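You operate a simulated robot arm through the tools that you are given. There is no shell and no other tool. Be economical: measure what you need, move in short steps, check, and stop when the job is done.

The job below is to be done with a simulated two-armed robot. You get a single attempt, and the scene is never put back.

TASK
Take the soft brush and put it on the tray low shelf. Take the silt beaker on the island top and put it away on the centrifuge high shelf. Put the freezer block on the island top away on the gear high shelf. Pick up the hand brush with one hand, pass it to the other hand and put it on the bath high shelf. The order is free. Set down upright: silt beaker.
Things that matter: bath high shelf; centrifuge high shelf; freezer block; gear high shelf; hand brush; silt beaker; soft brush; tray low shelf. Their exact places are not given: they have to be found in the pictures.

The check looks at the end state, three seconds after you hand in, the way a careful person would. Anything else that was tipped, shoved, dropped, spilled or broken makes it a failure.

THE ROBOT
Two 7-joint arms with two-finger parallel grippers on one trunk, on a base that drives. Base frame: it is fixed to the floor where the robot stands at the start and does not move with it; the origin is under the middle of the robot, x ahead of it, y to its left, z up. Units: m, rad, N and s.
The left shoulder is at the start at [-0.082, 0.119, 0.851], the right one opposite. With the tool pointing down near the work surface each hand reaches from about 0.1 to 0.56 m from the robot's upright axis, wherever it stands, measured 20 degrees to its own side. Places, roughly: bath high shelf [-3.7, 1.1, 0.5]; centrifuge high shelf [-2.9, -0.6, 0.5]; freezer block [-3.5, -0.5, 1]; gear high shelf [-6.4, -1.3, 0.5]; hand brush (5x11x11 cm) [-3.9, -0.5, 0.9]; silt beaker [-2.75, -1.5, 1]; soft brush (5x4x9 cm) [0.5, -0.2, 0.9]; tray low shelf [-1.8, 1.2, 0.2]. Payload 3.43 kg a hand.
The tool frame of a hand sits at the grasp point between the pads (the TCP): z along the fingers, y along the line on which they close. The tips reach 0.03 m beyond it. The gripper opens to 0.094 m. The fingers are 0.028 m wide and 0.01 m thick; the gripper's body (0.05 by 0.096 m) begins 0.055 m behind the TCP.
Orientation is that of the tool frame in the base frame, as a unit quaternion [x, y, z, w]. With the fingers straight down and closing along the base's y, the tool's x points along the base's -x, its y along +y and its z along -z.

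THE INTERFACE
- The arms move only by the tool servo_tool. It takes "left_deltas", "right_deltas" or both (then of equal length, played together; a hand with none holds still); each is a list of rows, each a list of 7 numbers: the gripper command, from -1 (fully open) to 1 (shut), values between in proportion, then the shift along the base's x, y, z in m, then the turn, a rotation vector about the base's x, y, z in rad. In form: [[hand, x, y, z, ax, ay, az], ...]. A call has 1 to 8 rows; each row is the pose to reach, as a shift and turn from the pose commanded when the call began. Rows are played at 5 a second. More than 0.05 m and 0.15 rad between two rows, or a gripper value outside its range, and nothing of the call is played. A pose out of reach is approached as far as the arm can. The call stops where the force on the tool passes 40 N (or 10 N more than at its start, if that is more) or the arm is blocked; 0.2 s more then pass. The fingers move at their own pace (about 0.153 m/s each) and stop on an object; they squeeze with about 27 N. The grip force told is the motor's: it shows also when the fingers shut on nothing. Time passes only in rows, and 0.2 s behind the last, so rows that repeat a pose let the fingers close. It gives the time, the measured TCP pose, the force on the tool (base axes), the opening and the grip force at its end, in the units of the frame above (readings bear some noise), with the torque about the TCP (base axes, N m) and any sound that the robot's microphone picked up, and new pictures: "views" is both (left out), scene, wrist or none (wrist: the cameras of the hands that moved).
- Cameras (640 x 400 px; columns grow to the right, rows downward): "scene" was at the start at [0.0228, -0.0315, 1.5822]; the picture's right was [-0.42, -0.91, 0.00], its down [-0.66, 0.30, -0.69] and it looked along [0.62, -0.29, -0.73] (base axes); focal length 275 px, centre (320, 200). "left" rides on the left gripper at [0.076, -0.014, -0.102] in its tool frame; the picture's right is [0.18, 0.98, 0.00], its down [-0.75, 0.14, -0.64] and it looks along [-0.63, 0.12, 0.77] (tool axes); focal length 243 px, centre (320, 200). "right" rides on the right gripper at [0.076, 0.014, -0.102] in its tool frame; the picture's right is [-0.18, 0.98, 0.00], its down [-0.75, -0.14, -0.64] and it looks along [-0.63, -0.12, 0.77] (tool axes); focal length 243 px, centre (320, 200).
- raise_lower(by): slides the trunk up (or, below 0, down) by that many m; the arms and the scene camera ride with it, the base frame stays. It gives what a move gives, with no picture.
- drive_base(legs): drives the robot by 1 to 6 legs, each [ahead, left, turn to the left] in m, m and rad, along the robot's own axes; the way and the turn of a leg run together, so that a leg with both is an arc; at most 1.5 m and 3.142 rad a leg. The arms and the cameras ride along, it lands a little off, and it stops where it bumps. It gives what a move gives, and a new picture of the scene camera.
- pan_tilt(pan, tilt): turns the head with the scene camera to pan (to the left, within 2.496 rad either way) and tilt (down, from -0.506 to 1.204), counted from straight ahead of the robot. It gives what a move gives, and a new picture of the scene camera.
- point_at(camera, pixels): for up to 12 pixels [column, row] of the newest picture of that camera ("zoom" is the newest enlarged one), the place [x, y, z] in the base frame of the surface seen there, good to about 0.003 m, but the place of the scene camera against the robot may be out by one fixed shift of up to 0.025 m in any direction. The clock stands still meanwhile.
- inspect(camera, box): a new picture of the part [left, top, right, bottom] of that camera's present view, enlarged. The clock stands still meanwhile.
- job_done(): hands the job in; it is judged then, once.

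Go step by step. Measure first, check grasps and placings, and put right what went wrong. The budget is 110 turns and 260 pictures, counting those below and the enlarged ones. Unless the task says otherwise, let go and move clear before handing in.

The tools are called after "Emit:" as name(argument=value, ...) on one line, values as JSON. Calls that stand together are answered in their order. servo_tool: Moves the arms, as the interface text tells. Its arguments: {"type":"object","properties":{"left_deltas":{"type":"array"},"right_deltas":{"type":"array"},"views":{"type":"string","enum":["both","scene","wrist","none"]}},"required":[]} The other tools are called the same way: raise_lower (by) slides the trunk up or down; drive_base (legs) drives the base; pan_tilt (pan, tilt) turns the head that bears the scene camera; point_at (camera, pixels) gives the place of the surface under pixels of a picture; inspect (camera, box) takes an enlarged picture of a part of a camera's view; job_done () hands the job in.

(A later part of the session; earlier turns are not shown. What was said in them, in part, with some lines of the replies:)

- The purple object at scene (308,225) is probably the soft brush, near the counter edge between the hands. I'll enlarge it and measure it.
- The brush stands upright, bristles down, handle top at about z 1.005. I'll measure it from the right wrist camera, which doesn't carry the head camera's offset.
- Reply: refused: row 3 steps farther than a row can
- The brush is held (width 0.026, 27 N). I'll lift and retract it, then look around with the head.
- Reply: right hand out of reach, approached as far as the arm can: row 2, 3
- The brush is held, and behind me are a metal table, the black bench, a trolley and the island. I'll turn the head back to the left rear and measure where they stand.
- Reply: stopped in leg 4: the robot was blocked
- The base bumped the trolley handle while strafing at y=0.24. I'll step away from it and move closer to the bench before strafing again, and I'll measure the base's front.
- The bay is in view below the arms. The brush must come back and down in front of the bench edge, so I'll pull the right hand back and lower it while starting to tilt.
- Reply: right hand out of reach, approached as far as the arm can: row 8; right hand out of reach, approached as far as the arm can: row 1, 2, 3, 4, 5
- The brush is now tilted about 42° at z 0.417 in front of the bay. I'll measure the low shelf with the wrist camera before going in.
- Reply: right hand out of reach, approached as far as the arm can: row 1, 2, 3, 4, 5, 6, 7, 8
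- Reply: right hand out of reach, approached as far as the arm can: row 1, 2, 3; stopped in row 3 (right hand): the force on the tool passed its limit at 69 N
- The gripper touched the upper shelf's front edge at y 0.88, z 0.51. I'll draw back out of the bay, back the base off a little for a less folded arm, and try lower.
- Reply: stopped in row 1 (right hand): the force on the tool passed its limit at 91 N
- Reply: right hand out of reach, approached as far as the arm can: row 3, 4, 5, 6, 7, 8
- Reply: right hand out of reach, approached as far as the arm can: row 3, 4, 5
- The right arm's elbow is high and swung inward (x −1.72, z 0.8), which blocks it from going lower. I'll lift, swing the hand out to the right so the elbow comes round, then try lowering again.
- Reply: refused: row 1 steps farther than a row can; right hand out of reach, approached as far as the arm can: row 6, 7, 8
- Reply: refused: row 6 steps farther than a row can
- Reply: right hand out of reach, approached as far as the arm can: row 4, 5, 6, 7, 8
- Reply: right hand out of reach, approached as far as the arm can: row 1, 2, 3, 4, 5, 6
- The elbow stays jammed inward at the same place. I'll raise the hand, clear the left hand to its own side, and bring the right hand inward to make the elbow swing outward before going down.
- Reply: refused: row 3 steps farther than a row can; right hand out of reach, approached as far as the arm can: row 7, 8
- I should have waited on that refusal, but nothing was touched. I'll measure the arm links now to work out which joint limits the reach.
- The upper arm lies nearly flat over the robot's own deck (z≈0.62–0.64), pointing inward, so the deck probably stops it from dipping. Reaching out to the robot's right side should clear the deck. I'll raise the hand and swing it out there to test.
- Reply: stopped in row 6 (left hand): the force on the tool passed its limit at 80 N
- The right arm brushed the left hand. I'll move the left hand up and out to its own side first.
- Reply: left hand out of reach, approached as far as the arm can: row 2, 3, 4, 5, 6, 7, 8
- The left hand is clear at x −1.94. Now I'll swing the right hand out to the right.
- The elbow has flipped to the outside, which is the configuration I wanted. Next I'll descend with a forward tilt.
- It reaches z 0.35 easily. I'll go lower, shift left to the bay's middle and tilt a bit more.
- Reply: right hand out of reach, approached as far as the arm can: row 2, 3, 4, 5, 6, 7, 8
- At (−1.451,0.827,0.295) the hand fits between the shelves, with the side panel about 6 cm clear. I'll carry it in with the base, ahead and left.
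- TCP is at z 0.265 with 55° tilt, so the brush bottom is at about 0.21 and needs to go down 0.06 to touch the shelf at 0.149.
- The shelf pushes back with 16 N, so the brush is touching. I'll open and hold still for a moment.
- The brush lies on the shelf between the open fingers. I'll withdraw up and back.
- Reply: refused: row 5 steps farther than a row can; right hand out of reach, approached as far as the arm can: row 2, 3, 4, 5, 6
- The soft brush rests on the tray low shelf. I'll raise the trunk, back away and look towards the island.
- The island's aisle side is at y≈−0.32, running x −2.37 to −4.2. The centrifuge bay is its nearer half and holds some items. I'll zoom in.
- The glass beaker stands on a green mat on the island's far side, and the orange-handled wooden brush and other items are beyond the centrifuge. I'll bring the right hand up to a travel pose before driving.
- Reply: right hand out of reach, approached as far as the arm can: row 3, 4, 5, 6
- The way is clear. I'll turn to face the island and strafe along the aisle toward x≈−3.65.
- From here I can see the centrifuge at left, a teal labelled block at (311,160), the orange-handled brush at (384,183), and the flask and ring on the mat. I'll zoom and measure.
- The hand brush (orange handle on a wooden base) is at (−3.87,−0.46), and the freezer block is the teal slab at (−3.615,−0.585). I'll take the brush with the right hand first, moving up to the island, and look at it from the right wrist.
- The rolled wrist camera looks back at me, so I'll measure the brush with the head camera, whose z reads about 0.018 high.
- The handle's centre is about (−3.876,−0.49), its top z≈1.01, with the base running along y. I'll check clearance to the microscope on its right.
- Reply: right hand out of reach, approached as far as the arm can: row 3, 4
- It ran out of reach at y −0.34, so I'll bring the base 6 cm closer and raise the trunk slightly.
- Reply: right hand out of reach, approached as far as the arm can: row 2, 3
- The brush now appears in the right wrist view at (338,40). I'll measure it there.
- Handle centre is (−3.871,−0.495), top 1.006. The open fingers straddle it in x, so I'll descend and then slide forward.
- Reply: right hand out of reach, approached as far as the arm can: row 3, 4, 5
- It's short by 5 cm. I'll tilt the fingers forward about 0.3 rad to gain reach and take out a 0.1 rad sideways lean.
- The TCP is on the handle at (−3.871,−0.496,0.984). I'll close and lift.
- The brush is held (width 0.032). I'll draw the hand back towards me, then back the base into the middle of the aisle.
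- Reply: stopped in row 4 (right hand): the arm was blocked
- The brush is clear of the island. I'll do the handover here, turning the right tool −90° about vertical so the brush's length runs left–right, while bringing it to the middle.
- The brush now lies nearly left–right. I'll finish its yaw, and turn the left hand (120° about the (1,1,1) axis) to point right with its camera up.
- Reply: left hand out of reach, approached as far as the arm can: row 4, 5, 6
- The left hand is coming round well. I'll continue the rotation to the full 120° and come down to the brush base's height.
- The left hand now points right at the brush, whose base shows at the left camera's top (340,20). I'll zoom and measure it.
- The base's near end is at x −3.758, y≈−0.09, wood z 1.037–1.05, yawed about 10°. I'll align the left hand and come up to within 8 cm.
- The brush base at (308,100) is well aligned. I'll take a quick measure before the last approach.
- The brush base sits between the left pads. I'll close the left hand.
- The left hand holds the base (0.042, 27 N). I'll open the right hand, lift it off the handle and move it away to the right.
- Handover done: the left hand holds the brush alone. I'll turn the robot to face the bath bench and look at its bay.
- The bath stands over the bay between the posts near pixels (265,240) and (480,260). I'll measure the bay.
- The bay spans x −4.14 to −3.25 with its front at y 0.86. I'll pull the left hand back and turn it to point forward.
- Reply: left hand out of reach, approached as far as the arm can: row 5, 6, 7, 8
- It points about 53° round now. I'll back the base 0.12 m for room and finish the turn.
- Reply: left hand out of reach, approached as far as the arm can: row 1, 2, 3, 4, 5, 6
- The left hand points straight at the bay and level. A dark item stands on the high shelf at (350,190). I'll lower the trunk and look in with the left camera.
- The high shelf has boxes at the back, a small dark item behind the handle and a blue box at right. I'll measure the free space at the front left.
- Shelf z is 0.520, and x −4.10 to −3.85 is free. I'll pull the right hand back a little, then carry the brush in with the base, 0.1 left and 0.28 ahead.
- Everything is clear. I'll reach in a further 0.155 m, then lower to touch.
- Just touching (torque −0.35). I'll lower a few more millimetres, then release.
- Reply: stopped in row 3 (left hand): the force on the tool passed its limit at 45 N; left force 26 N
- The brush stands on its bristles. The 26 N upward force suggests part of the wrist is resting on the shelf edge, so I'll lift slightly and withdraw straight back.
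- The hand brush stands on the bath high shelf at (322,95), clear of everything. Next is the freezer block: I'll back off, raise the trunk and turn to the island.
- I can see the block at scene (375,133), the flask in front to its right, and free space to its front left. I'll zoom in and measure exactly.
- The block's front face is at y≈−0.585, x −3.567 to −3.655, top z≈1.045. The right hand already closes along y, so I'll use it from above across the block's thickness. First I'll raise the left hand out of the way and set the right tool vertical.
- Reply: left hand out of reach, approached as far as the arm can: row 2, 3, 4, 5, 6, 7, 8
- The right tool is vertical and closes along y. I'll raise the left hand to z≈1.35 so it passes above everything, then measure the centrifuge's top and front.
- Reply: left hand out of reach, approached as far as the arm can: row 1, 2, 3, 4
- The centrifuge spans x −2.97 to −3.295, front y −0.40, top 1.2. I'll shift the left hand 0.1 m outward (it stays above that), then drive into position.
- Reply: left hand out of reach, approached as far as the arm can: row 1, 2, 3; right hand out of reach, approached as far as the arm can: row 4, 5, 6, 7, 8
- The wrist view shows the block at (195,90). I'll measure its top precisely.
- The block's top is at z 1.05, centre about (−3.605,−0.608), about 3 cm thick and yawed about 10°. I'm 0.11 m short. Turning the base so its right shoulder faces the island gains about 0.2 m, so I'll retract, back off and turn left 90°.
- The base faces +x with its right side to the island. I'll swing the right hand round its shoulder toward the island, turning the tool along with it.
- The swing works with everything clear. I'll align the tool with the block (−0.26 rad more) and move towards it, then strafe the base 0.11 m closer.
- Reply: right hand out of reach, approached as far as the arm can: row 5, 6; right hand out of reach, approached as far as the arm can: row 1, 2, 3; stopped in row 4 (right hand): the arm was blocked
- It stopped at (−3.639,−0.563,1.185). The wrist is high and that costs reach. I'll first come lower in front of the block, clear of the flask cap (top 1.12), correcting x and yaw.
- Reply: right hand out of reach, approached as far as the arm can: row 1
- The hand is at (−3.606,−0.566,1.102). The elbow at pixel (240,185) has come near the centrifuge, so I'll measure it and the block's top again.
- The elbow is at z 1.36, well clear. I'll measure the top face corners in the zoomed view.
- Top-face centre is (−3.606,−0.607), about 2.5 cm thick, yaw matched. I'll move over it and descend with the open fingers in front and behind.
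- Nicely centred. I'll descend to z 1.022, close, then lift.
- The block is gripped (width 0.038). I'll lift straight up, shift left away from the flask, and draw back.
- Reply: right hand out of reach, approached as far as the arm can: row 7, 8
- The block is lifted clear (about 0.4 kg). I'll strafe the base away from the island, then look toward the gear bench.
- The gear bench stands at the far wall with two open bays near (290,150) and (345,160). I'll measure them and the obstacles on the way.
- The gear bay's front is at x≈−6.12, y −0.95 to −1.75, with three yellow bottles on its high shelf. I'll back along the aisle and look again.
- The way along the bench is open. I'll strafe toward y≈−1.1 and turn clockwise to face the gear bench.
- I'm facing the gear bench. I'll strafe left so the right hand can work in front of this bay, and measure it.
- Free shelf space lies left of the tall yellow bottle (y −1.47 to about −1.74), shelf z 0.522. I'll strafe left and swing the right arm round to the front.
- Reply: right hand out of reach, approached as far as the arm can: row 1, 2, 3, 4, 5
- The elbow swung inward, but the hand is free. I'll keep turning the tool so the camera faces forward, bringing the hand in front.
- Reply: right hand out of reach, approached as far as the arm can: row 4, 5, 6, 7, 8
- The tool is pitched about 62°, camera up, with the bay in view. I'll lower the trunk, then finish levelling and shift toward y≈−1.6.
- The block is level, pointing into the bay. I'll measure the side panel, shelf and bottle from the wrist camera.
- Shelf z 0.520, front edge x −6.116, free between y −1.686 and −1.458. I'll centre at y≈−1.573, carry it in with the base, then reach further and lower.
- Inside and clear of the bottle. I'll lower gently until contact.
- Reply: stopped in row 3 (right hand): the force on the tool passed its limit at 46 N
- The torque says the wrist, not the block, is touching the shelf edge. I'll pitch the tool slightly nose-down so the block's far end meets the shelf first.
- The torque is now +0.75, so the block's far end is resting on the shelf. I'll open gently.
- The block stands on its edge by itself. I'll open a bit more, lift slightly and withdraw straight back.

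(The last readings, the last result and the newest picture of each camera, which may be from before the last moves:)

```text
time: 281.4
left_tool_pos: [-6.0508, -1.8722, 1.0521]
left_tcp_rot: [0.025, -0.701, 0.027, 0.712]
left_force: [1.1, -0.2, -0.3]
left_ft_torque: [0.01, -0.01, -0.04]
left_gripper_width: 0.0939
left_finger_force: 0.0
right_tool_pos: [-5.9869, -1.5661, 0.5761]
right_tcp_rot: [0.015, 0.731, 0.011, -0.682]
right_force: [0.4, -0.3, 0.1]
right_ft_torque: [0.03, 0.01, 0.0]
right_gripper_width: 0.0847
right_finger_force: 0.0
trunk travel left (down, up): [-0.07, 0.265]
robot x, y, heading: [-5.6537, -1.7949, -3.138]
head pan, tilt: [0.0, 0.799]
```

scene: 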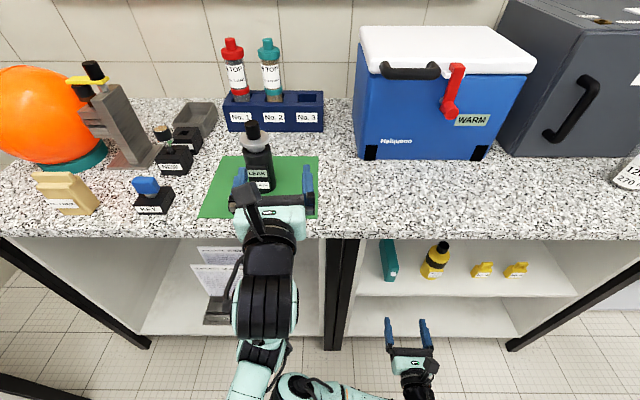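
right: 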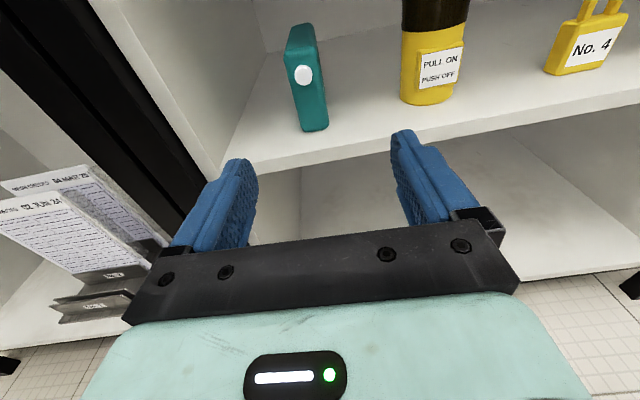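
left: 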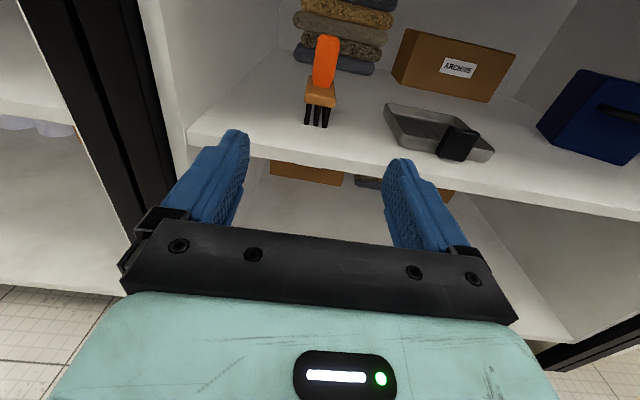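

The block stands by itself on the gear high shelf at right-camera (306,80). Turns are short, so I'll combine steps: back out, raise, turn, drive round to the island's far side facing the beaker, and measure there.

Emit:
drive_base(legs=[[-0.35, 0, 0]])

Emit:
raise_lower(by=0.26)

Emit:
servo_tool(right_deltas=[[-1, 0, 0, 0.045, 0, 0.03, 0], [-1, 0, 0, 0.09, 0, 0.065, 0], [-1, 0, 0, 0.135, 0, 0.065, 0], [-1, 0, 0, 0.18, 0, 0.065, 0], [-1, 0, 0, 0.225, 0, 0.065, 0]], views="none")

Emit:
drive_base(legs=[[0, 0, 3.135], [0, -0.28, 0], [1.5, 0, 0], [0.85, 0, 0], [0, 0, 1.571]])

Emit:
pan_tilt(pan=-0.2, tilt=0.7)

Emit:
servo_tool(right_deltas=[[-1, 0, 0, 0.0, 0, 0, 0]], views="wrist")

Emit:
point_at(camera="scene", pixels=[[260, 200], [290, 200], [320, 200], [350, 200], [380, 200], [410, 200], [260, 230], [290, 230], [320, 230], [350, 230], [380, 230], [410, 230]])

Emit:
point_at(camera="scene", pixels=[[260, 170], [290, 170], [320, 170], [350, 170], [380, 170], [410, 170], [260, 260], [290, 260], [320, 260], [350, 260], [380, 260], [410, 260]])

```text
time: 283.7
left_tool_pos: [-5.7, -1.8702, 1.0526]
left_tcp_rot: [0.025, -0.701, 0.026, 0.713]
left_force: [-0.1, -0.9, 0.6]
left_ft_torque: [-0.02, -0.05, -0.01]
left_gripper_width: 0.0942
left_finger_force: 0.2
right_tool_pos: [-5.6358, -1.5656, 0.5761]
right_tcp_rot: [0.013, 0.732, 0.012, -0.681]
right_force: [0.2, 1.2, 1.3]
right_ft_torque: [0.02, 0.0, 0.03]
right_gripper_width: 0.0847
right_finger_force: 0.1
trunk travel left (down, up): [-0.07, 0.265]
robot x, y, heading: [-5.2999, -1.7964, -3.137]
head pan, tilt: [0.0, 0.799]
```

scene: 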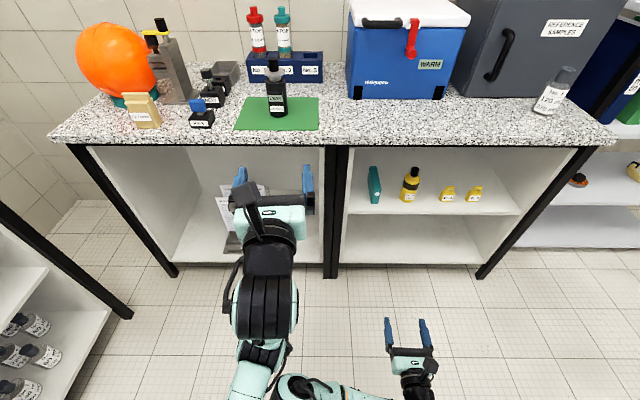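

```text
time: 286.3
left_tool_pos: [-5.6989, -1.8705, 1.3136]
left_tcp_rot: [0.025, -0.701, 0.026, 0.712]
left_force: [0.2, -0.2, 0.2]
left_ft_torque: [-0.02, 0.0, 0.0]
left_gripper_width: 0.0939
left_finger_force: 0.1
right_tool_pos: [-5.6366, -1.5646, 0.8346]
right_tcp_rot: [0.013, 0.732, 0.012, -0.681]
right_force: [-0.7, 0.0, 0.4]
right_ft_torque: [-0.03, 0.0, -0.01]
right_gripper_width: 0.0849
right_finger_force: 0.0
trunk travel left (down, up): [-0.33, 0.005]
robot x, y, heading: [-5.3004, -1.7939, -3.132]
head pan, tilt: [0.0, 0.799]
```

```text
time: 287.5
left_tool_pos: [-5.7002, -1.8765, 1.3157]
left_tcp_rot: [0.029, -0.699, 0.03, 0.714]
left_force: [0.0, -0.6, 0.5]
left_ft_torque: [-0.04, 0.02, -0.01]
left_gripper_width: 0.0939
left_finger_force: 0.0
right_tool_pos: [-5.714, -1.5306, 1.06]
right_tcp_rot: [0.014, 0.713, 0.015, -0.701]
right_force: [0.3, 0.9, -0.5]
right_ft_torque: [-0.04, -0.02, 0.0]
right_gripper_width: 0.0942
right_finger_force: 0.1
right hand out of reach, approached as far as the arm can: row 1, 2, 3, 4, 5
trunk travel left (down, up): [-0.33, 0.005]
robot x, y, heading: [-5.2997, -1.793, -3.133]
head pan, tilt: [0.0, 0.799]
```

```text
time: 312.9
left_tool_pos: [-3.0402, -1.6128, 1.312]
left_tcp_rot: [-0.468, -0.524, -0.473, 0.532]
left_force: [0.1, 0.5, -0.3]
left_ft_torque: [0.01, 0.01, -0.03]
left_gripper_width: 0.0939
left_finger_force: 0.1
right_tool_pos: [-2.6942, -1.5909, 1.0602]
right_tcp_rot: [0.506, 0.499, 0.5, -0.495]
right_force: [0.0, -0.2, 0.0]
right_ft_torque: [-0.03, 0.0, 0.03]
right_gripper_width: 0.0938
right_finger_force: 0.0
trunk travel left (down, up): [-0.33, 0.005]
robot x, y, heading: [-2.9475, -2.0148, 1.606]
head pan, tilt: [0.0, 0.799]
```

scene: 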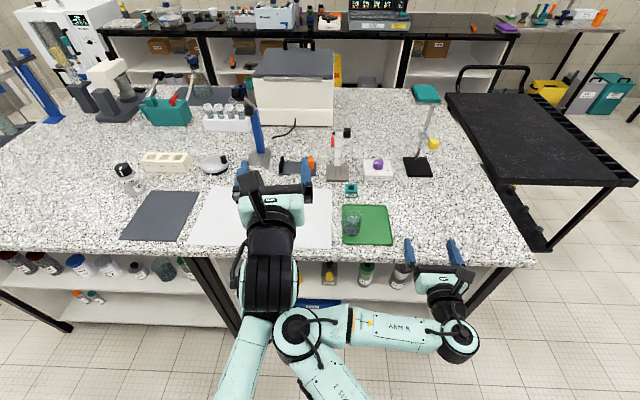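

```text
time: 313.7
left_tool_pos: [-3.0404, -1.6135, 1.3107]
left_tcp_rot: [-0.468, -0.524, -0.473, 0.531]
left_force: [0.3, 0.2, -0.4]
left_ft_torque: [0.0, 0.02, 0.03]
left_gripper_width: 0.094
left_finger_force: 0.1
right_tool_pos: [-2.6946, -1.5915, 1.062]
right_tcp_rot: [0.506, 0.499, 0.5, -0.495]
right_force: [0.0, -0.8, 0.8]
right_ft_torque: [0.01, -0.04, 0.0]
right_gripper_width: 0.0941
right_finger_force: 0.1
trunk travel left (down, up): [-0.33, 0.005]
robot x, y, heading: [-2.9445, -2.0149, 1.611]
head pan, tilt: [-0.201, 0.7]
```

scene: 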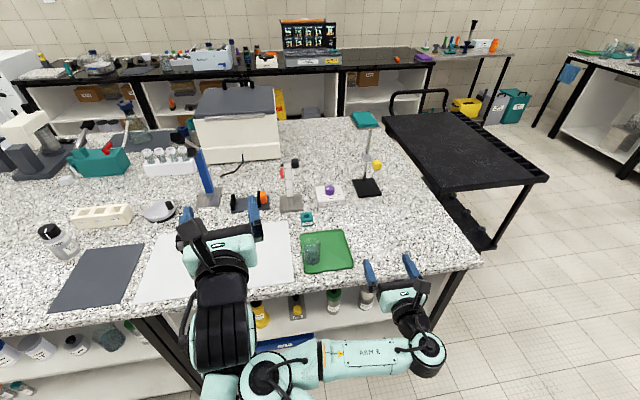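

```text
time: 314.1
left_tool_pos: [-3.0398, -1.6129, 1.3109]
left_tcp_rot: [-0.468, -0.524, -0.473, 0.532]
left_force: [-0.3, -0.6, 0.2]
left_ft_torque: [0.0, -0.03, -0.03]
left_gripper_width: 0.0941
left_finger_force: 0.0
right_tool_pos: [-2.6952, -1.5929, 1.0618]
right_tcp_rot: [0.505, 0.499, 0.5, -0.496]
right_force: [-0.4, -0.5, -0.5]
right_ft_torque: [-0.07, 0.02, 0.0]
right_gripper_width: 0.0938
right_finger_force: 0.0
trunk travel left (down, up): [-0.33, 0.005]
robot x, y, heading: [-2.9486, -2.0163, 1.607]
head pan, tilt: [-0.201, 0.7]
```

right: 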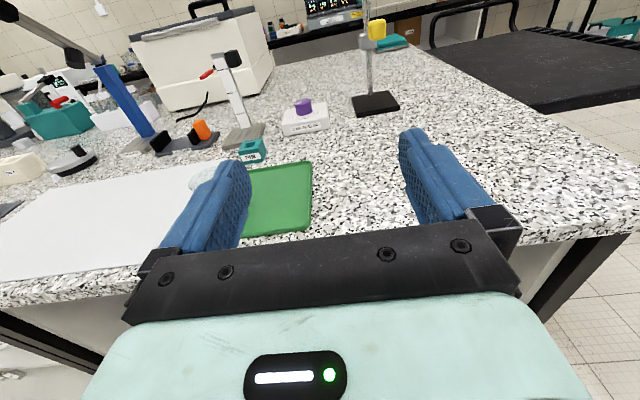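

```text
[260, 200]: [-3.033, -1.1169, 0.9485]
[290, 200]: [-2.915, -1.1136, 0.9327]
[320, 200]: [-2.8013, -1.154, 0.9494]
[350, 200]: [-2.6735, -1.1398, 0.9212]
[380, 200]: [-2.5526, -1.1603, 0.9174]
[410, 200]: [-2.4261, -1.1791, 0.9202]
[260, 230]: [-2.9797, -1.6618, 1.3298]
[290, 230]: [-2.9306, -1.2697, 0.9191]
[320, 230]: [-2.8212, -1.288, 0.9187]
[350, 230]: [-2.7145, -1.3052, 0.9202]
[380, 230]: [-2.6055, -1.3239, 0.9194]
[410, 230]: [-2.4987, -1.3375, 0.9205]
```

```text
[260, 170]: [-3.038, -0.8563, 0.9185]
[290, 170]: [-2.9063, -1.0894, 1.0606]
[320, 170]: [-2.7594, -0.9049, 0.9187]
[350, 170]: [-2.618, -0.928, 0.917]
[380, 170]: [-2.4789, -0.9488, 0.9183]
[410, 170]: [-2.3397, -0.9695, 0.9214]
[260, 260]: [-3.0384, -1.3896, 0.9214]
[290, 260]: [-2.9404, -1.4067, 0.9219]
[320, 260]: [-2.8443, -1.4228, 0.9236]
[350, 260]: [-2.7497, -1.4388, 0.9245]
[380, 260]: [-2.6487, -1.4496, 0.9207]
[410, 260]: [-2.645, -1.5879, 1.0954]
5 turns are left
```

The green mat and beaker are at scene (312,252), so the beaker is about (−2.868,−1.411), and the right hand already points level at +y. I'll align x with the base, lower to z≈0.955, and come to 9 cm short with a wrist look and measurements.

Emit:
drive_base(legs=[[0, 0.188, -0.036]])

Emit:
servo_tool(right_deltas=[[-1, 0, 0, -0.035, 0, 0, 0], [-1, 0, 0.02, -0.07, 0, 0, 0], [-1, 0, 0.05, -0.107, 0, 0, 0], [-1, 0, 0.085, -0.107, 0, 0, 0], [-1, 0, 0.085, -0.107, 0, 0, 0]], views="both")

Emit:
inspect(camera="right", box=[220, 0, 420, 200])

Emit:
point_at(camera="right", pixels=[[270, 110], [280, 110], [290, 110], [300, 110], [310, 110], [320, 110], [330, 110], [340, 110], [350, 110], [360, 110], [370, 110], [380, 110]])

Emit:
point_at(camera="right", pixels=[[270, 140], [280, 140], [290, 140], [300, 140], [310, 140], [320, 140], [330, 140], [340, 140], [350, 140], [360, 140], [370, 140], [380, 140]])

Emit:
point_at(camera="right", pixels=[[320, 20], [320, 40], [320, 60], [320, 80], [320, 95], [320, 125], [320, 155], [320, 170], [300, 80], [340, 80], [280, 80], [360, 80]])

```text
time: 316.4
left_tool_pos: [-3.2133, -1.6128, 1.3108]
left_tcp_rot: [-0.478, -0.515, -0.483, 0.522]
left_force: [-0.4, -0.6, 0.8]
left_ft_torque: [0.02, 0.02, 0.0]
left_gripper_width: 0.0943
left_finger_force: 0.1
right_tool_pos: [-2.8682, -1.6047, 1.0612]
right_tcp_rot: [0.515, 0.489, 0.51, -0.486]
right_force: [0.3, -0.1, 0.3]
right_ft_torque: [0.0, -0.04, -0.04]
right_gripper_width: 0.0939
right_finger_force: 0.0
trunk travel left (down, up): [-0.33, 0.005]
robot x, y, heading: [-3.1338, -2.0175, 1.571]
head pan, tilt: [-0.201, 0.7]
```

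scene: 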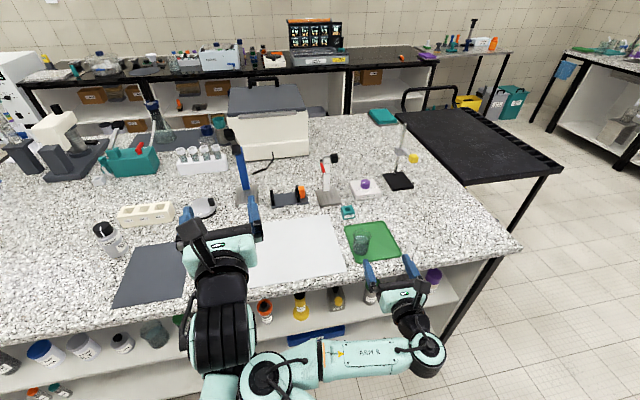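

```text
time: 317.6
left_tool_pos: [-3.214, -1.6139, 1.3105]
left_tcp_rot: [-0.478, -0.516, -0.482, 0.523]
left_force: [-0.2, 0.0, -0.4]
left_ft_torque: [0.0, -0.03, 0.02]
left_gripper_width: 0.0939
left_finger_force: 0.0
right_tool_pos: [-2.8665, -1.5178, 0.9528]
right_tcp_rot: [0.514, 0.49, 0.509, -0.486]
right_force: [-0.2, 0.4, -0.3]
right_ft_torque: [0.04, -0.01, 0.03]
right_gripper_width: 0.094
right_finger_force: 0.0
trunk travel left (down, up): [-0.33, 0.005]
robot x, y, heading: [-3.1336, -2.0188, 1.566]
head pan, tilt: [-0.201, 0.7]
```

scene: 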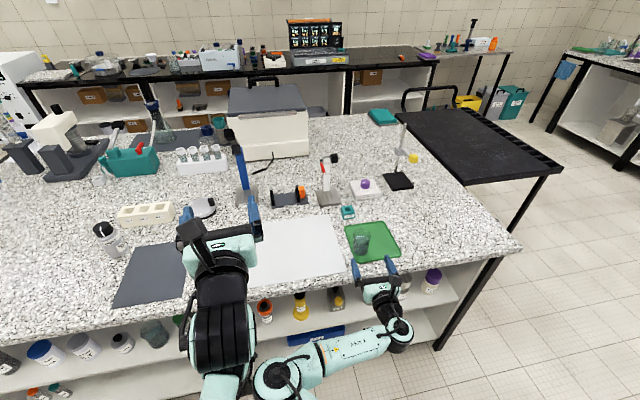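
right: 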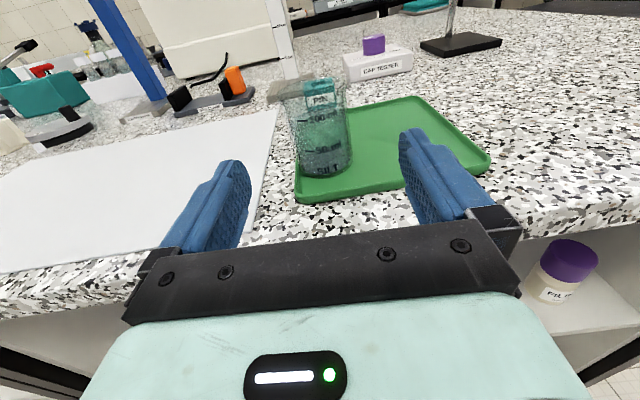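

```text
2.00 times, centred on (320, 100) of right
```

zoom: 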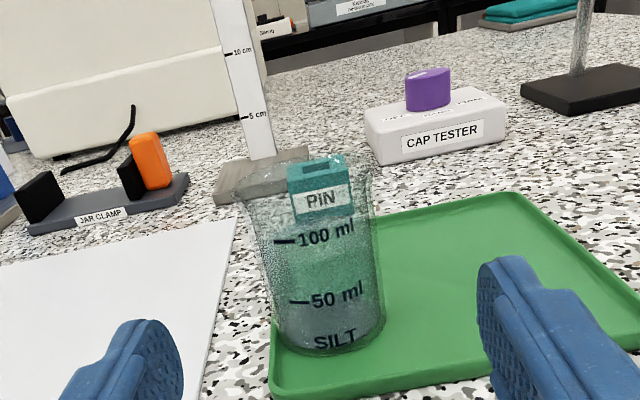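

```text
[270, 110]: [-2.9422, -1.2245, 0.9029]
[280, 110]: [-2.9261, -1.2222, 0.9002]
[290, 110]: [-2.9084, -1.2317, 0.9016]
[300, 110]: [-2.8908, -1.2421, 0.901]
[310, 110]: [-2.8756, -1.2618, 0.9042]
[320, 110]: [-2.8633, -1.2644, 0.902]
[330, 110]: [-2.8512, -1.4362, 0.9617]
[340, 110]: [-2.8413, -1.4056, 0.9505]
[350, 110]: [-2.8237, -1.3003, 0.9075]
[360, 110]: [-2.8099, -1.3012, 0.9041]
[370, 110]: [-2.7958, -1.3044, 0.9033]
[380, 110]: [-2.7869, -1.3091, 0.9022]
```

```text
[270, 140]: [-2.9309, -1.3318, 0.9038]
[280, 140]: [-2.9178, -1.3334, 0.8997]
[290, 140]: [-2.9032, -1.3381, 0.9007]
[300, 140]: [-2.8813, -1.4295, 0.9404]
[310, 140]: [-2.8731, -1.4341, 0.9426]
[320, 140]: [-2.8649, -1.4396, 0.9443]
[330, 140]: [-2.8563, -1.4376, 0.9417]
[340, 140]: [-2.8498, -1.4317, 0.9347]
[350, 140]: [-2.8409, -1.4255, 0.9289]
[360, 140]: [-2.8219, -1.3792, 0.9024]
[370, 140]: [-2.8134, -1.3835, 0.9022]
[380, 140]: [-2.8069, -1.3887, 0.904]
```

```text
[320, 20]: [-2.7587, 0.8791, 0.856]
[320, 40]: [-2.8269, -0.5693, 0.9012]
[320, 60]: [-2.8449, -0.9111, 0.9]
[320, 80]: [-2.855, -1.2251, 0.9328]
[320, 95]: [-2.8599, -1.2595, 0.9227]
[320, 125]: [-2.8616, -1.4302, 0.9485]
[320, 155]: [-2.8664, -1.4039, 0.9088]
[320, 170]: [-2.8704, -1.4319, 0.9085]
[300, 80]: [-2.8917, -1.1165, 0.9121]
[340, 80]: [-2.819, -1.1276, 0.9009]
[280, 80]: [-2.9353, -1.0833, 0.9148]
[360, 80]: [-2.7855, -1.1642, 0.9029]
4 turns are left
```

The beaker's axis is at (−2.863,−1.413), body radius about 0.027. I'll slide in, grip, lift and retract, then drive it round the near end to the centrifuge bay, lower and measure the shelf, all in one go because few turns remain.

Emit:
servo_tool(right_deltas=[[-1, 0.001, 0.04, 0.005, 0, 0, 0], [-1, 0.002, 0.08, 0.007, 0, 0, 0], [-1, 0.0035, 0.105, 0.007, 0, 0, 0], [0, 0.0035, 0.105, 0.007, 0, 0, 0], [1, 0.0035, 0.105, 0.007, 0, 0, 0], [1, 0.0035, 0.105, 0.007, 0, 0, 0], [1, 0.0035, 0.105, 0.007, 0, 0, 0], [1, 0.0035, 0.105, 0.05, 0, 0, 0]], views="wrist")

Emit:
servo_tool(right_deltas=[[1, 0, 0, 0.04, 0, 0, 0], [1, 0, -0.03, 0.07, 0, 0, 0], [1, 0, -0.07, 0.07, 0, 0, 0], [1, 0, -0.11, 0.07, 0, 0, 0], [1, 0, -0.14, 0.07, 0, 0, 0]], views="none")

Emit:
drive_base(legs=[[0.06, 0, 0], [0, 0, -1.571], [1.5, 0, 0], [0.78, 0, 0], [0, 0, 1.571], [1.5, 0, 0]])

Emit:
drive_base(legs=[[0.86, 0, 0], [0, 0, 1.571], [1.5, 0, 0], [0.3, 0, 0], [0, 0, 1.571]])

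Emit:
raise_lower(by=-0.26)

Emit:
pan_tilt(pan=-0.3, tilt=0.85)

Emit:
servo_tool(right_deltas=[[1, 0, 0, -0.035, 0, 0, 0], [1, 0, 0, -0.07, 0, 0, 0], [1, 0, 0, -0.1, 0, 0, 0]], views="wrist")

Emit:
point_at(camera="right", pixels=[[40, 130], [90, 130], [140, 130], [190, 130], [240, 130], [380, 130], [430, 130], [480, 130], [530, 130], [580, 130], [620, 130], [280, 130]])

Emit:
point_at(camera="right", pixels=[[40, 100], [90, 100], [140, 100], [190, 100], [240, 100], [380, 100], [430, 100], [480, 100], [530, 100], [580, 100], [620, 100], [280, 100]])

Emit:
point_at(camera="right", pixels=[[40, 70], [90, 70], [140, 70], [190, 70], [240, 70], [380, 70], [430, 70], [480, 70], [530, 70], [580, 70], [620, 70], [280, 70]])

Emit:
inspect(camera="scene", box=[160, 120, 560, 370])

Emit:
point_at(camera="scene", pixels=[[200, 250], [230, 250], [260, 250], [290, 250], [320, 250], [350, 250], [380, 250], [410, 250], [440, 250], [470, 250], [500, 250], [530, 250]])

Emit:
point_at(camera="scene", pixels=[[200, 275], [230, 275], [260, 275], [290, 275], [320, 275], [350, 275], [380, 275], [410, 275], [440, 275], [470, 275], [500, 275], [530, 275]])

```text
time: 319.4
left_tool_pos: [-3.2142, -1.6141, 1.311]
left_tcp_rot: [-0.478, -0.515, -0.483, 0.522]
left_force: [0.1, 0.1, 0.2]
left_ft_torque: [-0.03, 0.01, 0.04]
left_gripper_width: 0.0942
left_finger_force: 0.1
right_tool_pos: [-2.8646, -1.4156, 1.0045]
right_tcp_rot: [0.515, 0.49, 0.508, -0.485]
right_force: [-0.2, 0.1, -1.2]
right_ft_torque: [0.0, 0.0, -0.01]
right_gripper_width: 0.0559
right_finger_force: 27.6
trunk travel left (down, up): [-0.33, 0.005]
robot x, y, heading: [-3.1326, -2.0207, 1.565]
head pan, tilt: [-0.201, 0.7]
```

right: 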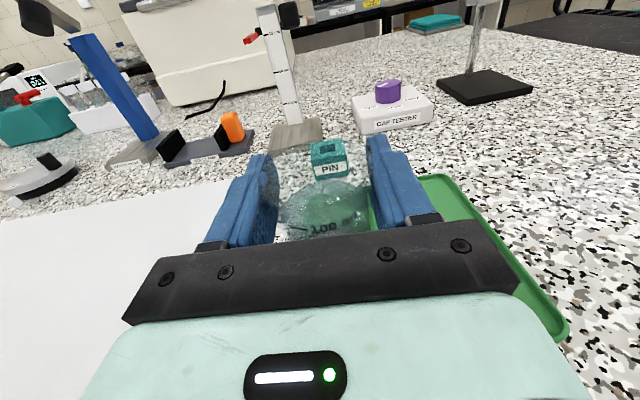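

```text
time: 320.6
left_tool_pos: [-3.2183, -1.6137, 1.3143]
left_tcp_rot: [-0.474, -0.518, -0.484, 0.523]
left_force: [0.3, 0.2, -0.2]
left_ft_torque: [0.01, 0.02, -0.01]
left_gripper_width: 0.094
left_finger_force: 0.0
right_tool_pos: [-2.8607, -1.5558, 1.0722]
right_tcp_rot: [0.517, 0.49, 0.509, -0.482]
right_force: [-0.1, 0.2, -1.7]
right_ft_torque: [0.02, 0.01, -0.01]
right_gripper_width: 0.0559
right_finger_force: 27.2
trunk travel left (down, up): [-0.33, 0.005]
robot x, y, heading: [-3.1375, -2.0119, 1.577]
head pan, tilt: [-0.201, 0.7]
```

```text
time: 347.1
left_tool_pos: [-0.9475, -0.0466, 1.3114]
left_tcp_rot: [-0.473, -0.521, -0.481, 0.522]
left_force: [0.0, 0.7, -0.1]
left_ft_torque: [0.0, 0.0, -0.01]
left_gripper_width: 0.0941
left_finger_force: 0.1
right_tool_pos: [-0.5922, 0.0109, 1.0746]
right_tcp_rot: [0.515, 0.49, 0.509, -0.486]
right_force: [-0.1, 0.1, -1.3]
right_ft_torque: [-0.01, -0.02, 0.03]
right_gripper_width: 0.0553
right_finger_force: 27.0
trunk travel left (down, up): [-0.33, 0.005]
robot x, y, heading: [-0.8612, -0.4547, 1.571]
head pan, tilt: [-0.201, 0.7]
```

scene: 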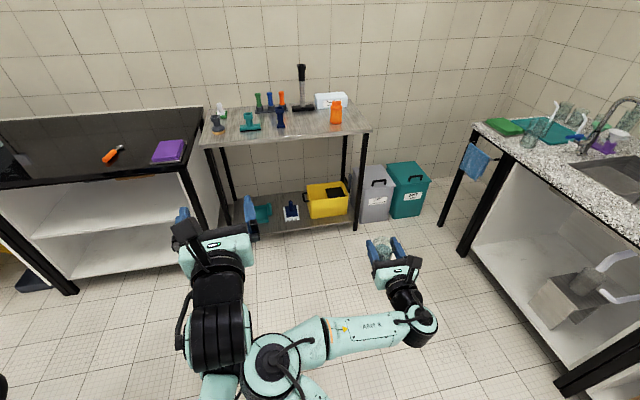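

```text
time: 367.9
left_tool_pos: [-2.5815, 0.0032, 1.3115]
left_tcp_rot: [0.52, -0.474, 0.521, 0.483]
left_force: [-0.2, -0.2, 0.0]
left_ft_torque: [0.02, 0.0, 0.0]
left_gripper_width: 0.094
left_finger_force: 0.1
right_tool_pos: [-2.9398, -0.0527, 1.0733]
right_tcp_rot: [-0.488, 0.517, -0.483, -0.511]
right_force: [-1.0, 0.1, -1.7]
right_ft_torque: [0.01, -0.01, -0.01]
right_gripper_width: 0.0548
right_finger_force: 27.4
trunk travel left (down, up): [-0.33, 0.005]
robot x, y, heading: [-2.6648, 0.4059, -1.578]
head pan, tilt: [-0.201, 0.7]
```

scene: 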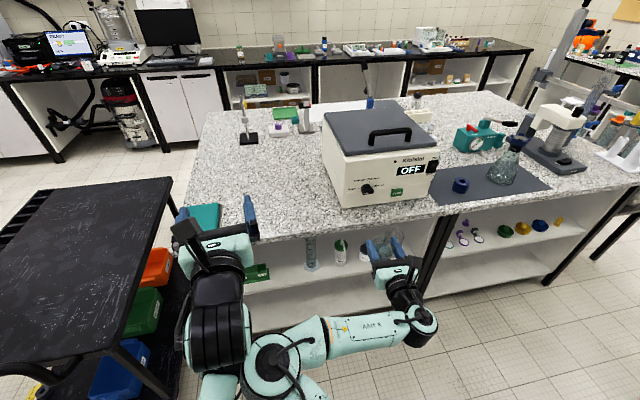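

```text
time: 370.6
left_tool_pos: [-2.5816, 0.002, 1.0504]
left_tcp_rot: [0.519, -0.475, 0.521, 0.483]
left_force: [0.1, 0.4, 0.4]
left_ft_torque: [0.01, -0.01, 0.02]
left_gripper_width: 0.094
left_finger_force: 0.0
right_tool_pos: [-2.9394, -0.0524, 0.8148]
right_tcp_rot: [-0.488, 0.518, -0.483, -0.51]
right_force: [0.7, 0.3, -1.0]
right_ft_torque: [0.04, 0.0, 0.0]
right_gripper_width: 0.0549
right_finger_force: 27.5
trunk travel left (down, up): [-0.07, 0.265]
robot x, y, heading: [-2.6662, 0.4054, -1.577]
head pan, tilt: [-0.201, 0.7]
```

```text
time: 371.3
left_tool_pos: [-2.5821, 0.0023, 1.0502]
left_tcp_rot: [0.519, -0.476, 0.52, 0.484]
left_force: [-0.2, -0.4, 0.9]
left_ft_torque: [0.02, 0.0, 0.01]
left_gripper_width: 0.0939
left_finger_force: 0.1
right_tool_pos: [-2.9394, -0.052, 0.8145]
right_tcp_rot: [-0.488, 0.516, -0.484, -0.511]
right_force: [0.8, -0.1, -2.4]
right_ft_torque: [-0.02, -0.01, -0.01]
right_gripper_width: 0.055
right_finger_force: 26.8
trunk travel left (down, up): [-0.07, 0.265]
robot x, y, heading: [-2.6663, 0.4086, -1.574]
head pan, tilt: [-0.3, 0.85]
```

scene: 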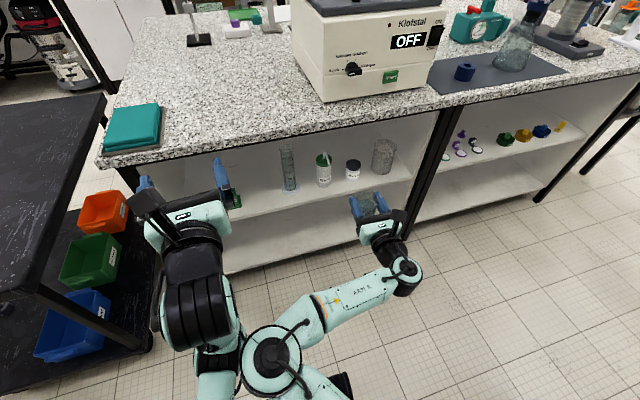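

```text
time: 372.1
left_tool_pos: [-2.5817, 0.0029, 1.0498]
left_tcp_rot: [0.519, -0.476, 0.52, 0.484]
left_force: [-0.1, -0.5, 0.6]
left_ft_torque: [-0.02, -0.03, -0.01]
left_gripper_width: 0.0939
left_finger_force: 0.1
right_tool_pos: [-2.9391, -0.0521, 0.7149]
right_tcp_rot: [-0.488, 0.517, -0.483, -0.511]
right_force: [-0.1, -0.8, -1.4]
right_ft_torque: [-0.02, -0.01, 0.0]
right_gripper_width: 0.0551
right_finger_force: 27.2
trunk travel left (down, up): [-0.07, 0.265]
robot x, y, heading: [-2.6681, 0.4066, -1.578]
head pan, tilt: [-0.3, 0.85]
```

right: 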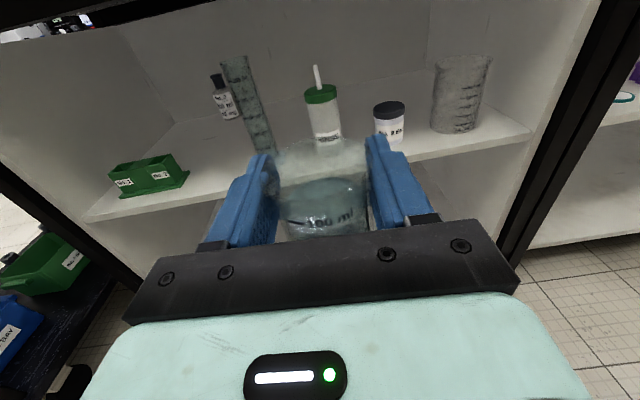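

```text
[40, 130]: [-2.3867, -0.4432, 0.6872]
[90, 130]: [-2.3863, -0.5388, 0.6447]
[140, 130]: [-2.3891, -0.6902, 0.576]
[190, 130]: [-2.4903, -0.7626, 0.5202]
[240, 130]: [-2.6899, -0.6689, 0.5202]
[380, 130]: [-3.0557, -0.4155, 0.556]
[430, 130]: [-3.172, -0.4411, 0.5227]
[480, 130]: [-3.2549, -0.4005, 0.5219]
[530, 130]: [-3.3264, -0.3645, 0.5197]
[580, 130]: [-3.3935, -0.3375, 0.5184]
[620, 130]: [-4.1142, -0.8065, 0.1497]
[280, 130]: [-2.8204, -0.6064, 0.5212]
```

```text
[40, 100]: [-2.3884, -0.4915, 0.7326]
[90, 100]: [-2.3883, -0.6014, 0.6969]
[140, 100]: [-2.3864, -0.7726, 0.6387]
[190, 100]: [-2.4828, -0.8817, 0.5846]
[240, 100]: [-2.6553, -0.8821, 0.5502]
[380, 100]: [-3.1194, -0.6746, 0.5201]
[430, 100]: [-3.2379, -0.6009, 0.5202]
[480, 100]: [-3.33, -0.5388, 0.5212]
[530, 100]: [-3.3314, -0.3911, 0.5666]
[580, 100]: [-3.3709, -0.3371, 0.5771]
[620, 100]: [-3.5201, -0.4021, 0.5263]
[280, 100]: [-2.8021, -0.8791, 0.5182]
```

```text
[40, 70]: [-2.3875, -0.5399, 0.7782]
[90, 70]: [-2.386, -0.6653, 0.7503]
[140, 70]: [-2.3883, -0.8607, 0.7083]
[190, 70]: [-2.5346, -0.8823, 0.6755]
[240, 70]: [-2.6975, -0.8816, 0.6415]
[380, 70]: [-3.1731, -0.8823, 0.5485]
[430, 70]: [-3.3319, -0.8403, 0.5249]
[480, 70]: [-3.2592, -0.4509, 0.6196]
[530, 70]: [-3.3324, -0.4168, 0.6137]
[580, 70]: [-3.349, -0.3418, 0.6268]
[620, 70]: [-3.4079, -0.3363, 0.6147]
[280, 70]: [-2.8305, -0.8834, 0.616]
```

```text
1.60 times, centred on (360, 245) of scene
```

zoom: 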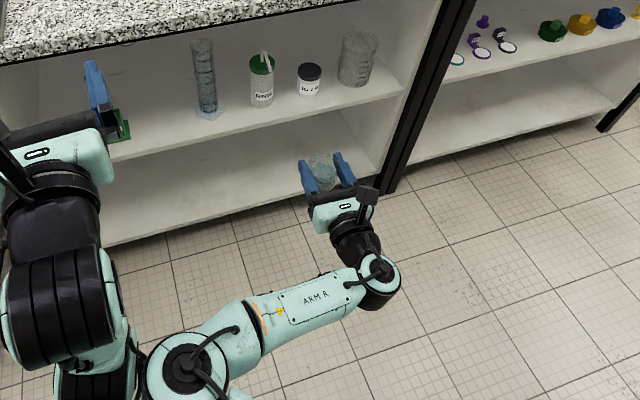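

```text
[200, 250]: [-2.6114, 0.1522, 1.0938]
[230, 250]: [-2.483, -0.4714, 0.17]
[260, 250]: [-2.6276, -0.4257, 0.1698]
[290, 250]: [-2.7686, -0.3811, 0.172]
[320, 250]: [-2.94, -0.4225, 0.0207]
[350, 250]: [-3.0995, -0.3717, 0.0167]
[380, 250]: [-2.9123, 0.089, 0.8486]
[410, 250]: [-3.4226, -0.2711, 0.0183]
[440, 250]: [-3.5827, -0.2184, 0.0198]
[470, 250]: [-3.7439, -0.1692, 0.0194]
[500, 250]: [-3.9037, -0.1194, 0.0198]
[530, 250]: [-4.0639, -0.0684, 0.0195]
```

```text
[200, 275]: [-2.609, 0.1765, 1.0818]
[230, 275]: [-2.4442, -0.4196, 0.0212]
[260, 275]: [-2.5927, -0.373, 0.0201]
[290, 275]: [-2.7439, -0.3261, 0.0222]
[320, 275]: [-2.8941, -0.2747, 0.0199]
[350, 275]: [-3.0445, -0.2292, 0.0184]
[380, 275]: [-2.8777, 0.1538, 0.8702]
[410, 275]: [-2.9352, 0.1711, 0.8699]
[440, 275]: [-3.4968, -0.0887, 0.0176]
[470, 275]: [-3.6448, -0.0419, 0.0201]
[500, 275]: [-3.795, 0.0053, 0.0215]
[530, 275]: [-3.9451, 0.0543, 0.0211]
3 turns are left
```

The beaker is held upright (width 0.055), and the shelf at z 0.520 has a free gap at x≈−2.70 between the green box (right end −2.61) and the glass cylinder (≈−2.78, set further back). I'll strafe left 0.244, go ahead 0.28, then come in and down to about 4 cm above the shelf and check.

Emit:
drive_base(legs=[[0, 0.244, 0.004], [0.28, 0, 0]])

Emit:
servo_tool(right_deltas=[[1, 0, 0, -0.035, 0, 0, 0], [1, 0, -0.01, -0.07, 0, 0, 0], [1, 0, -0.03, -0.1, 0, 0, 0], [1, 0, -0.06, -0.1, 0, 0, 0], [1, 0, -0.06, -0.1, 0, 0, 0]], views="both")

Emit:
point_at(camera="right", pixels=[[60, 180], [100, 180], [140, 180], [180, 180], [210, 180], [420, 180], [450, 180], [480, 180], [520, 180], [560, 180], [600, 180], [400, 180]])

Emit:
point_at(camera="right", pixels=[[60, 130], [100, 130], [140, 130], [180, 130], [220, 130], [390, 130], [420, 130], [450, 130], [480, 130], [520, 130], [560, 130], [600, 130]])

Emit:
point_at(camera="right", pixels=[[60, 230], [100, 230], [120, 260], [520, 230], [560, 230], [600, 230], [540, 270], [600, 300], [320, 60], [320, 100], [280, 60], [380, 60]])

```text
time: 376.3
left_tool_pos: [-2.3379, -0.2745, 1.0509]
left_tcp_rot: [0.521, -0.473, 0.522, 0.482]
left_force: [0.9, -0.5, 0.9]
left_ft_torque: [-0.01, 0.03, 0.0]
left_gripper_width: 0.0943
left_finger_force: 0.2
right_tool_pos: [-2.695, -0.3316, 0.7151]
right_tcp_rot: [-0.49, 0.516, -0.485, -0.508]
right_force: [0.7, -0.5, -1.2]
right_ft_torque: [-0.03, 0.02, -0.05]
right_gripper_width: 0.0551
right_finger_force: 26.2
trunk travel left (down, up): [-0.07, 0.265]
robot x, y, heading: [-2.4274, 0.1266, -1.574]
head pan, tilt: [-0.3, 0.85]
```

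scene: 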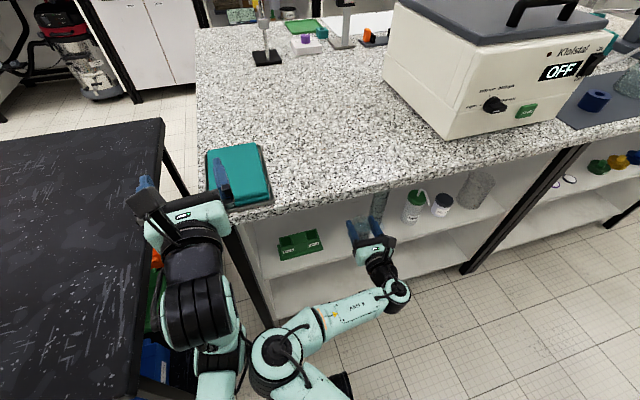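

```text
time: 377.5
left_tool_pos: [-2.3389, -0.2729, 1.0519]
left_tcp_rot: [0.521, -0.473, 0.522, 0.482]
left_force: [0.6, -0.3, 0.8]
left_ft_torque: [-0.01, -0.01, 0.01]
left_gripper_width: 0.0941
left_finger_force: 0.1
right_tool_pos: [-2.6957, -0.3897, 0.6132]
right_tcp_rot: [-0.49, 0.515, -0.486, -0.509]
right_force: [-0.2, 0.6, -1.0]
right_ft_torque: [0.02, -0.03, -0.04]
right_gripper_width: 0.0552
right_finger_force: 26.7
trunk travel left (down, up): [-0.07, 0.265]
robot x, y, heading: [-2.4261, 0.1313, -1.568]
head pan, tilt: [-0.3, 0.85]
```

scene: 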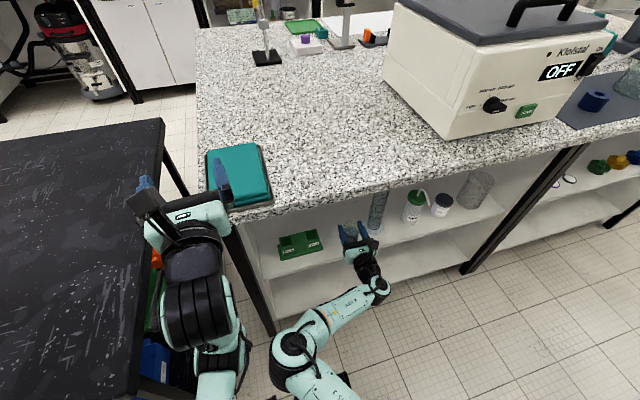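
right: 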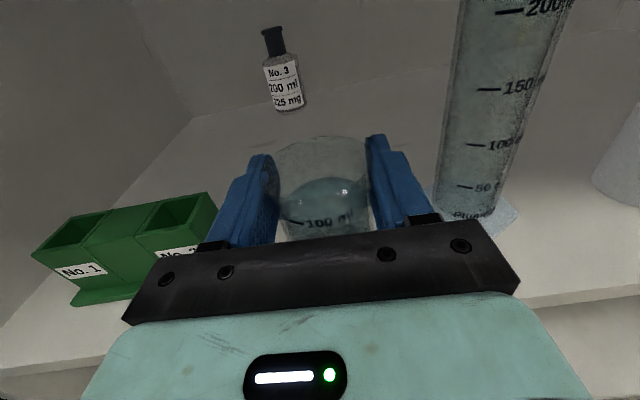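

```text
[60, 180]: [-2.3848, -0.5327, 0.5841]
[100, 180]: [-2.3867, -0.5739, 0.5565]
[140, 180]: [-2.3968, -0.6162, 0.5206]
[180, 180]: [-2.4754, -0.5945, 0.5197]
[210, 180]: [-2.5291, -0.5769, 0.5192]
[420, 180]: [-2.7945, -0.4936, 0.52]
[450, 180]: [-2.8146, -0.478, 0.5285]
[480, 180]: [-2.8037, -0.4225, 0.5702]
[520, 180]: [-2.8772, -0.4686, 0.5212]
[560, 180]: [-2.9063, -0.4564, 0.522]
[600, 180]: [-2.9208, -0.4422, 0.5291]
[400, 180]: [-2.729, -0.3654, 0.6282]
```

```text
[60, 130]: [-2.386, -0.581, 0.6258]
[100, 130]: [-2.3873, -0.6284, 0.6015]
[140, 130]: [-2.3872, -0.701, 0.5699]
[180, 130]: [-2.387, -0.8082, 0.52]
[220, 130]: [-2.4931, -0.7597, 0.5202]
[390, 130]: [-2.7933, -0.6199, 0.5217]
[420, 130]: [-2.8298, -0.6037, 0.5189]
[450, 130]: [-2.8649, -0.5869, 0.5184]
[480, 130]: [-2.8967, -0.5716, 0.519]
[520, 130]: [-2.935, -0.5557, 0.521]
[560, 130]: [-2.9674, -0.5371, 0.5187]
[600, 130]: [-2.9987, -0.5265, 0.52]
```

```text
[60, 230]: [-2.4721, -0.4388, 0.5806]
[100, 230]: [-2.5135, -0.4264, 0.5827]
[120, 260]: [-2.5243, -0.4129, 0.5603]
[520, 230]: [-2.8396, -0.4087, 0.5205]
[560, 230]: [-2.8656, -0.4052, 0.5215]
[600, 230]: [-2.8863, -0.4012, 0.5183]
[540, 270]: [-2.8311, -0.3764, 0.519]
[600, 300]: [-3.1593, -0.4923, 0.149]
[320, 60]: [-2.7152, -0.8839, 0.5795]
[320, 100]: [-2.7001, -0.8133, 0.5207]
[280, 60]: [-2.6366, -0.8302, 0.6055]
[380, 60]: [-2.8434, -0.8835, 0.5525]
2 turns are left
```

The gap is confirmed: green box on the left, cylinder base from about x −2.77 on the right. I'll shift 0.7 cm left and 2.2 cm in, lower to the shelf, open slowly and withdraw straight back.

Emit:
servo_tool(right_deltas=[[1, 0.004, -0.012, -0.005, 0, 0, 0], [1, 0.007, -0.022, -0.012, 0, 0, 0], [1, 0.007, -0.022, -0.022, 0, 0, 0], [1, 0.007, -0.022, -0.03, 0, 0, 0], [1, 0.007, -0.022, -0.0345, 0, 0, 0], [1, 0.007, -0.022, -0.0375, 0, 0, 0], [1, 0.007, -0.022, -0.0375, 0, 0, 0]], views="none")

Emit:
servo_tool(right_deltas=[[-0.15, 0, 0, 0, 0, 0, 0], [-0.22, 0, 0, 0, 0, 0, 0], [-0.3, 0, 0, 0, 0, 0, 0], [-0.4, 0, 0, 0, 0, 0, 0], [-0.55, 0, 0, 0, 0, 0, 0], [-0.75, 0, 0, 0, 0, 0, 0], [-0.75, 0, 0, 0, 0, 0, 0], [-0.75, 0, 0, 0, 0, 0, 0]], views="wrist")

Emit:
servo_tool(right_deltas=[[-0.75, 0.001, 0.02, 0, 0, 0, 0], [-0.75, 0.003, 0.05, 0.0, 0, 0, 0], [-0.75, 0.005, 0.09, 0.002, 0, 0, 0], [-0.75, 0.007, 0.13, 0.005, 0, 0, 0], [-0.75, 0.009, 0.17, 0.01, 0, 0, 0], [-0.75, 0.01, 0.21, 0.01, 0, 0, 0]], views="both")

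Emit:
inspect(camera="right", box=[120, 0, 520, 250])

```text
time: 379.1
left_tool_pos: [-2.3384, -0.2741, 1.0514]
left_tcp_rot: [0.521, -0.474, 0.522, 0.482]
left_force: [0.1, 0.2, 0.5]
left_ft_torque: [0.02, 0.02, 0.01]
left_gripper_width: 0.094
left_finger_force: 0.1
right_tool_pos: [-2.6882, -0.4129, 0.5785]
right_tcp_rot: [-0.489, 0.514, -0.486, -0.51]
right_force: [-2.1, -0.9, 12.9]
right_ft_torque: [0.27, 0.15, 0.06]
right_gripper_width: 0.0549
right_finger_force: 26.5
trunk travel left (down, up): [-0.07, 0.265]
robot x, y, heading: [-2.4213, 0.1298, -1.566]
head pan, tilt: [-0.3, 0.85]
```

```text
time: 380.9
left_tool_pos: [-2.3384, -0.2747, 1.0513]
left_tcp_rot: [0.521, -0.473, 0.522, 0.482]
left_force: [0.2, -0.2, -0.5]
left_ft_torque: [0.04, -0.01, -0.01]
left_gripper_width: 0.0939
left_finger_force: 0.1
right_tool_pos: [-2.6878, -0.4138, 0.5759]
right_tcp_rot: [-0.489, 0.515, -0.485, -0.509]
right_force: [0.2, -0.2, 0.5]
right_ft_torque: [0.0, 0.03, -0.03]
right_gripper_width: 0.0825
right_finger_force: 0.1
trunk travel left (down, up): [-0.07, 0.265]
robot x, y, heading: [-2.4226, 0.1302, -1.568]
head pan, tilt: [-0.3, 0.85]
```

right: 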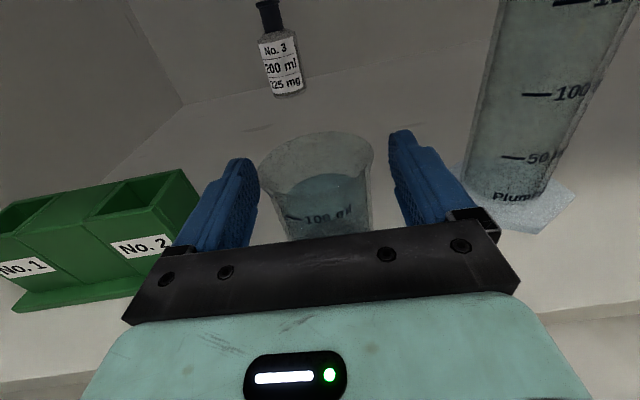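

```text
time: 382.3
left_tool_pos: [-2.3373, -0.2748, 1.0512]
left_tcp_rot: [0.521, -0.474, 0.522, 0.482]
left_force: [0.3, 0.1, -0.3]
left_ft_torque: [0.01, -0.01, 0.0]
left_gripper_width: 0.0938
left_finger_force: 0.1
right_tool_pos: [-2.6781, -0.2028, 0.5878]
right_tcp_rot: [-0.49, 0.515, -0.486, -0.509]
right_force: [-0.1, 0.1, 0.1]
right_ft_torque: [0.01, -0.01, -0.01]
right_gripper_width: 0.0824
right_finger_force: 0.1
trunk travel left (down, up): [-0.07, 0.265]
robot x, y, heading: [-2.4195, 0.1306, -1.569]
head pan, tilt: [-0.3, 0.85]
```

scene: 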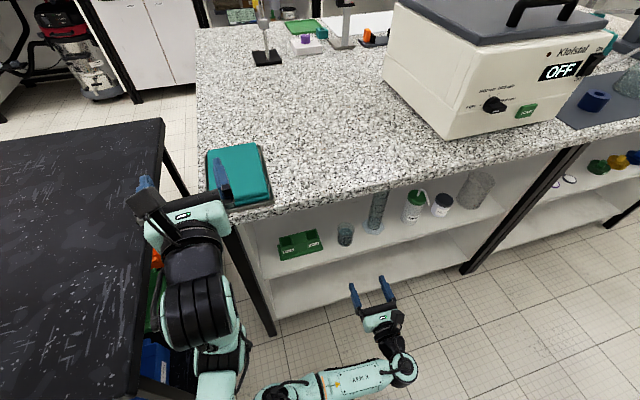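
right: 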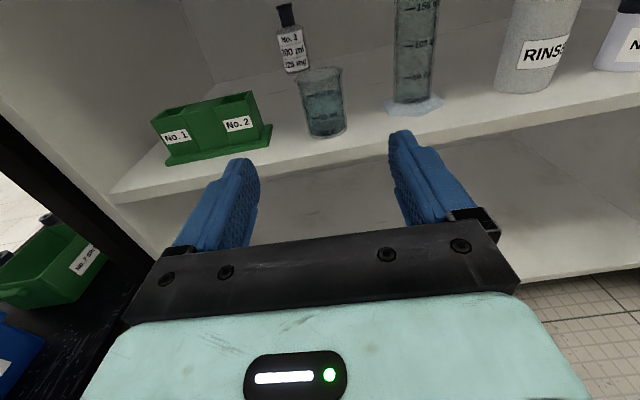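

```text
1.60 times, centred on (320, 125) of right
1 turns are left
```

zoom: 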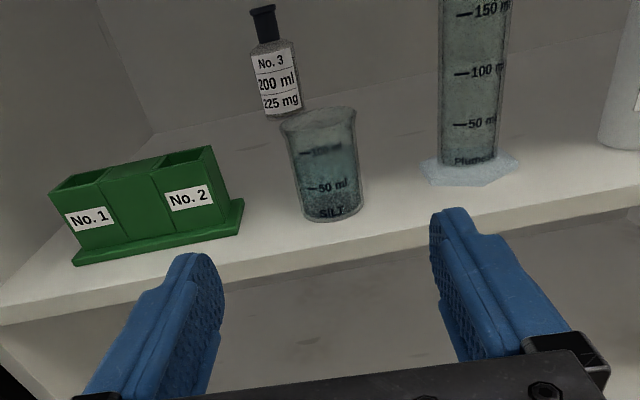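

The silt beaker stands upright on the centrifuge high shelf (zoom (325,165)), its neighbours are untouched and both hands are clear. All four items are placed, so I'm handing in.

Emit:
job_done()

```text
The job is handed in.
```

I put all four items on their shelves and handed the job in; I haven't seen the check's result.

- **Soft brush:** lying on its side on the tray low shelf.
- **Hand brush:** picked up with the right hand, passed to the left, and standing on its bristles on the bath high shelf.
- **Freezer block:** standing on its narrow edge on the gear high shelf.
- **Silt beaker:** upright on the centrifuge high shelf.

**Contacts on the way:** the base bumped the trolley handle. The right gripper hit the front edge of the shelf above while I was placing the soft brush. The wrists pressed on the shelf edges during the hand brush and freezer block placings. Nothing looked moved or spilled in the pictures, though I did not measure the trolley's position afterwards.
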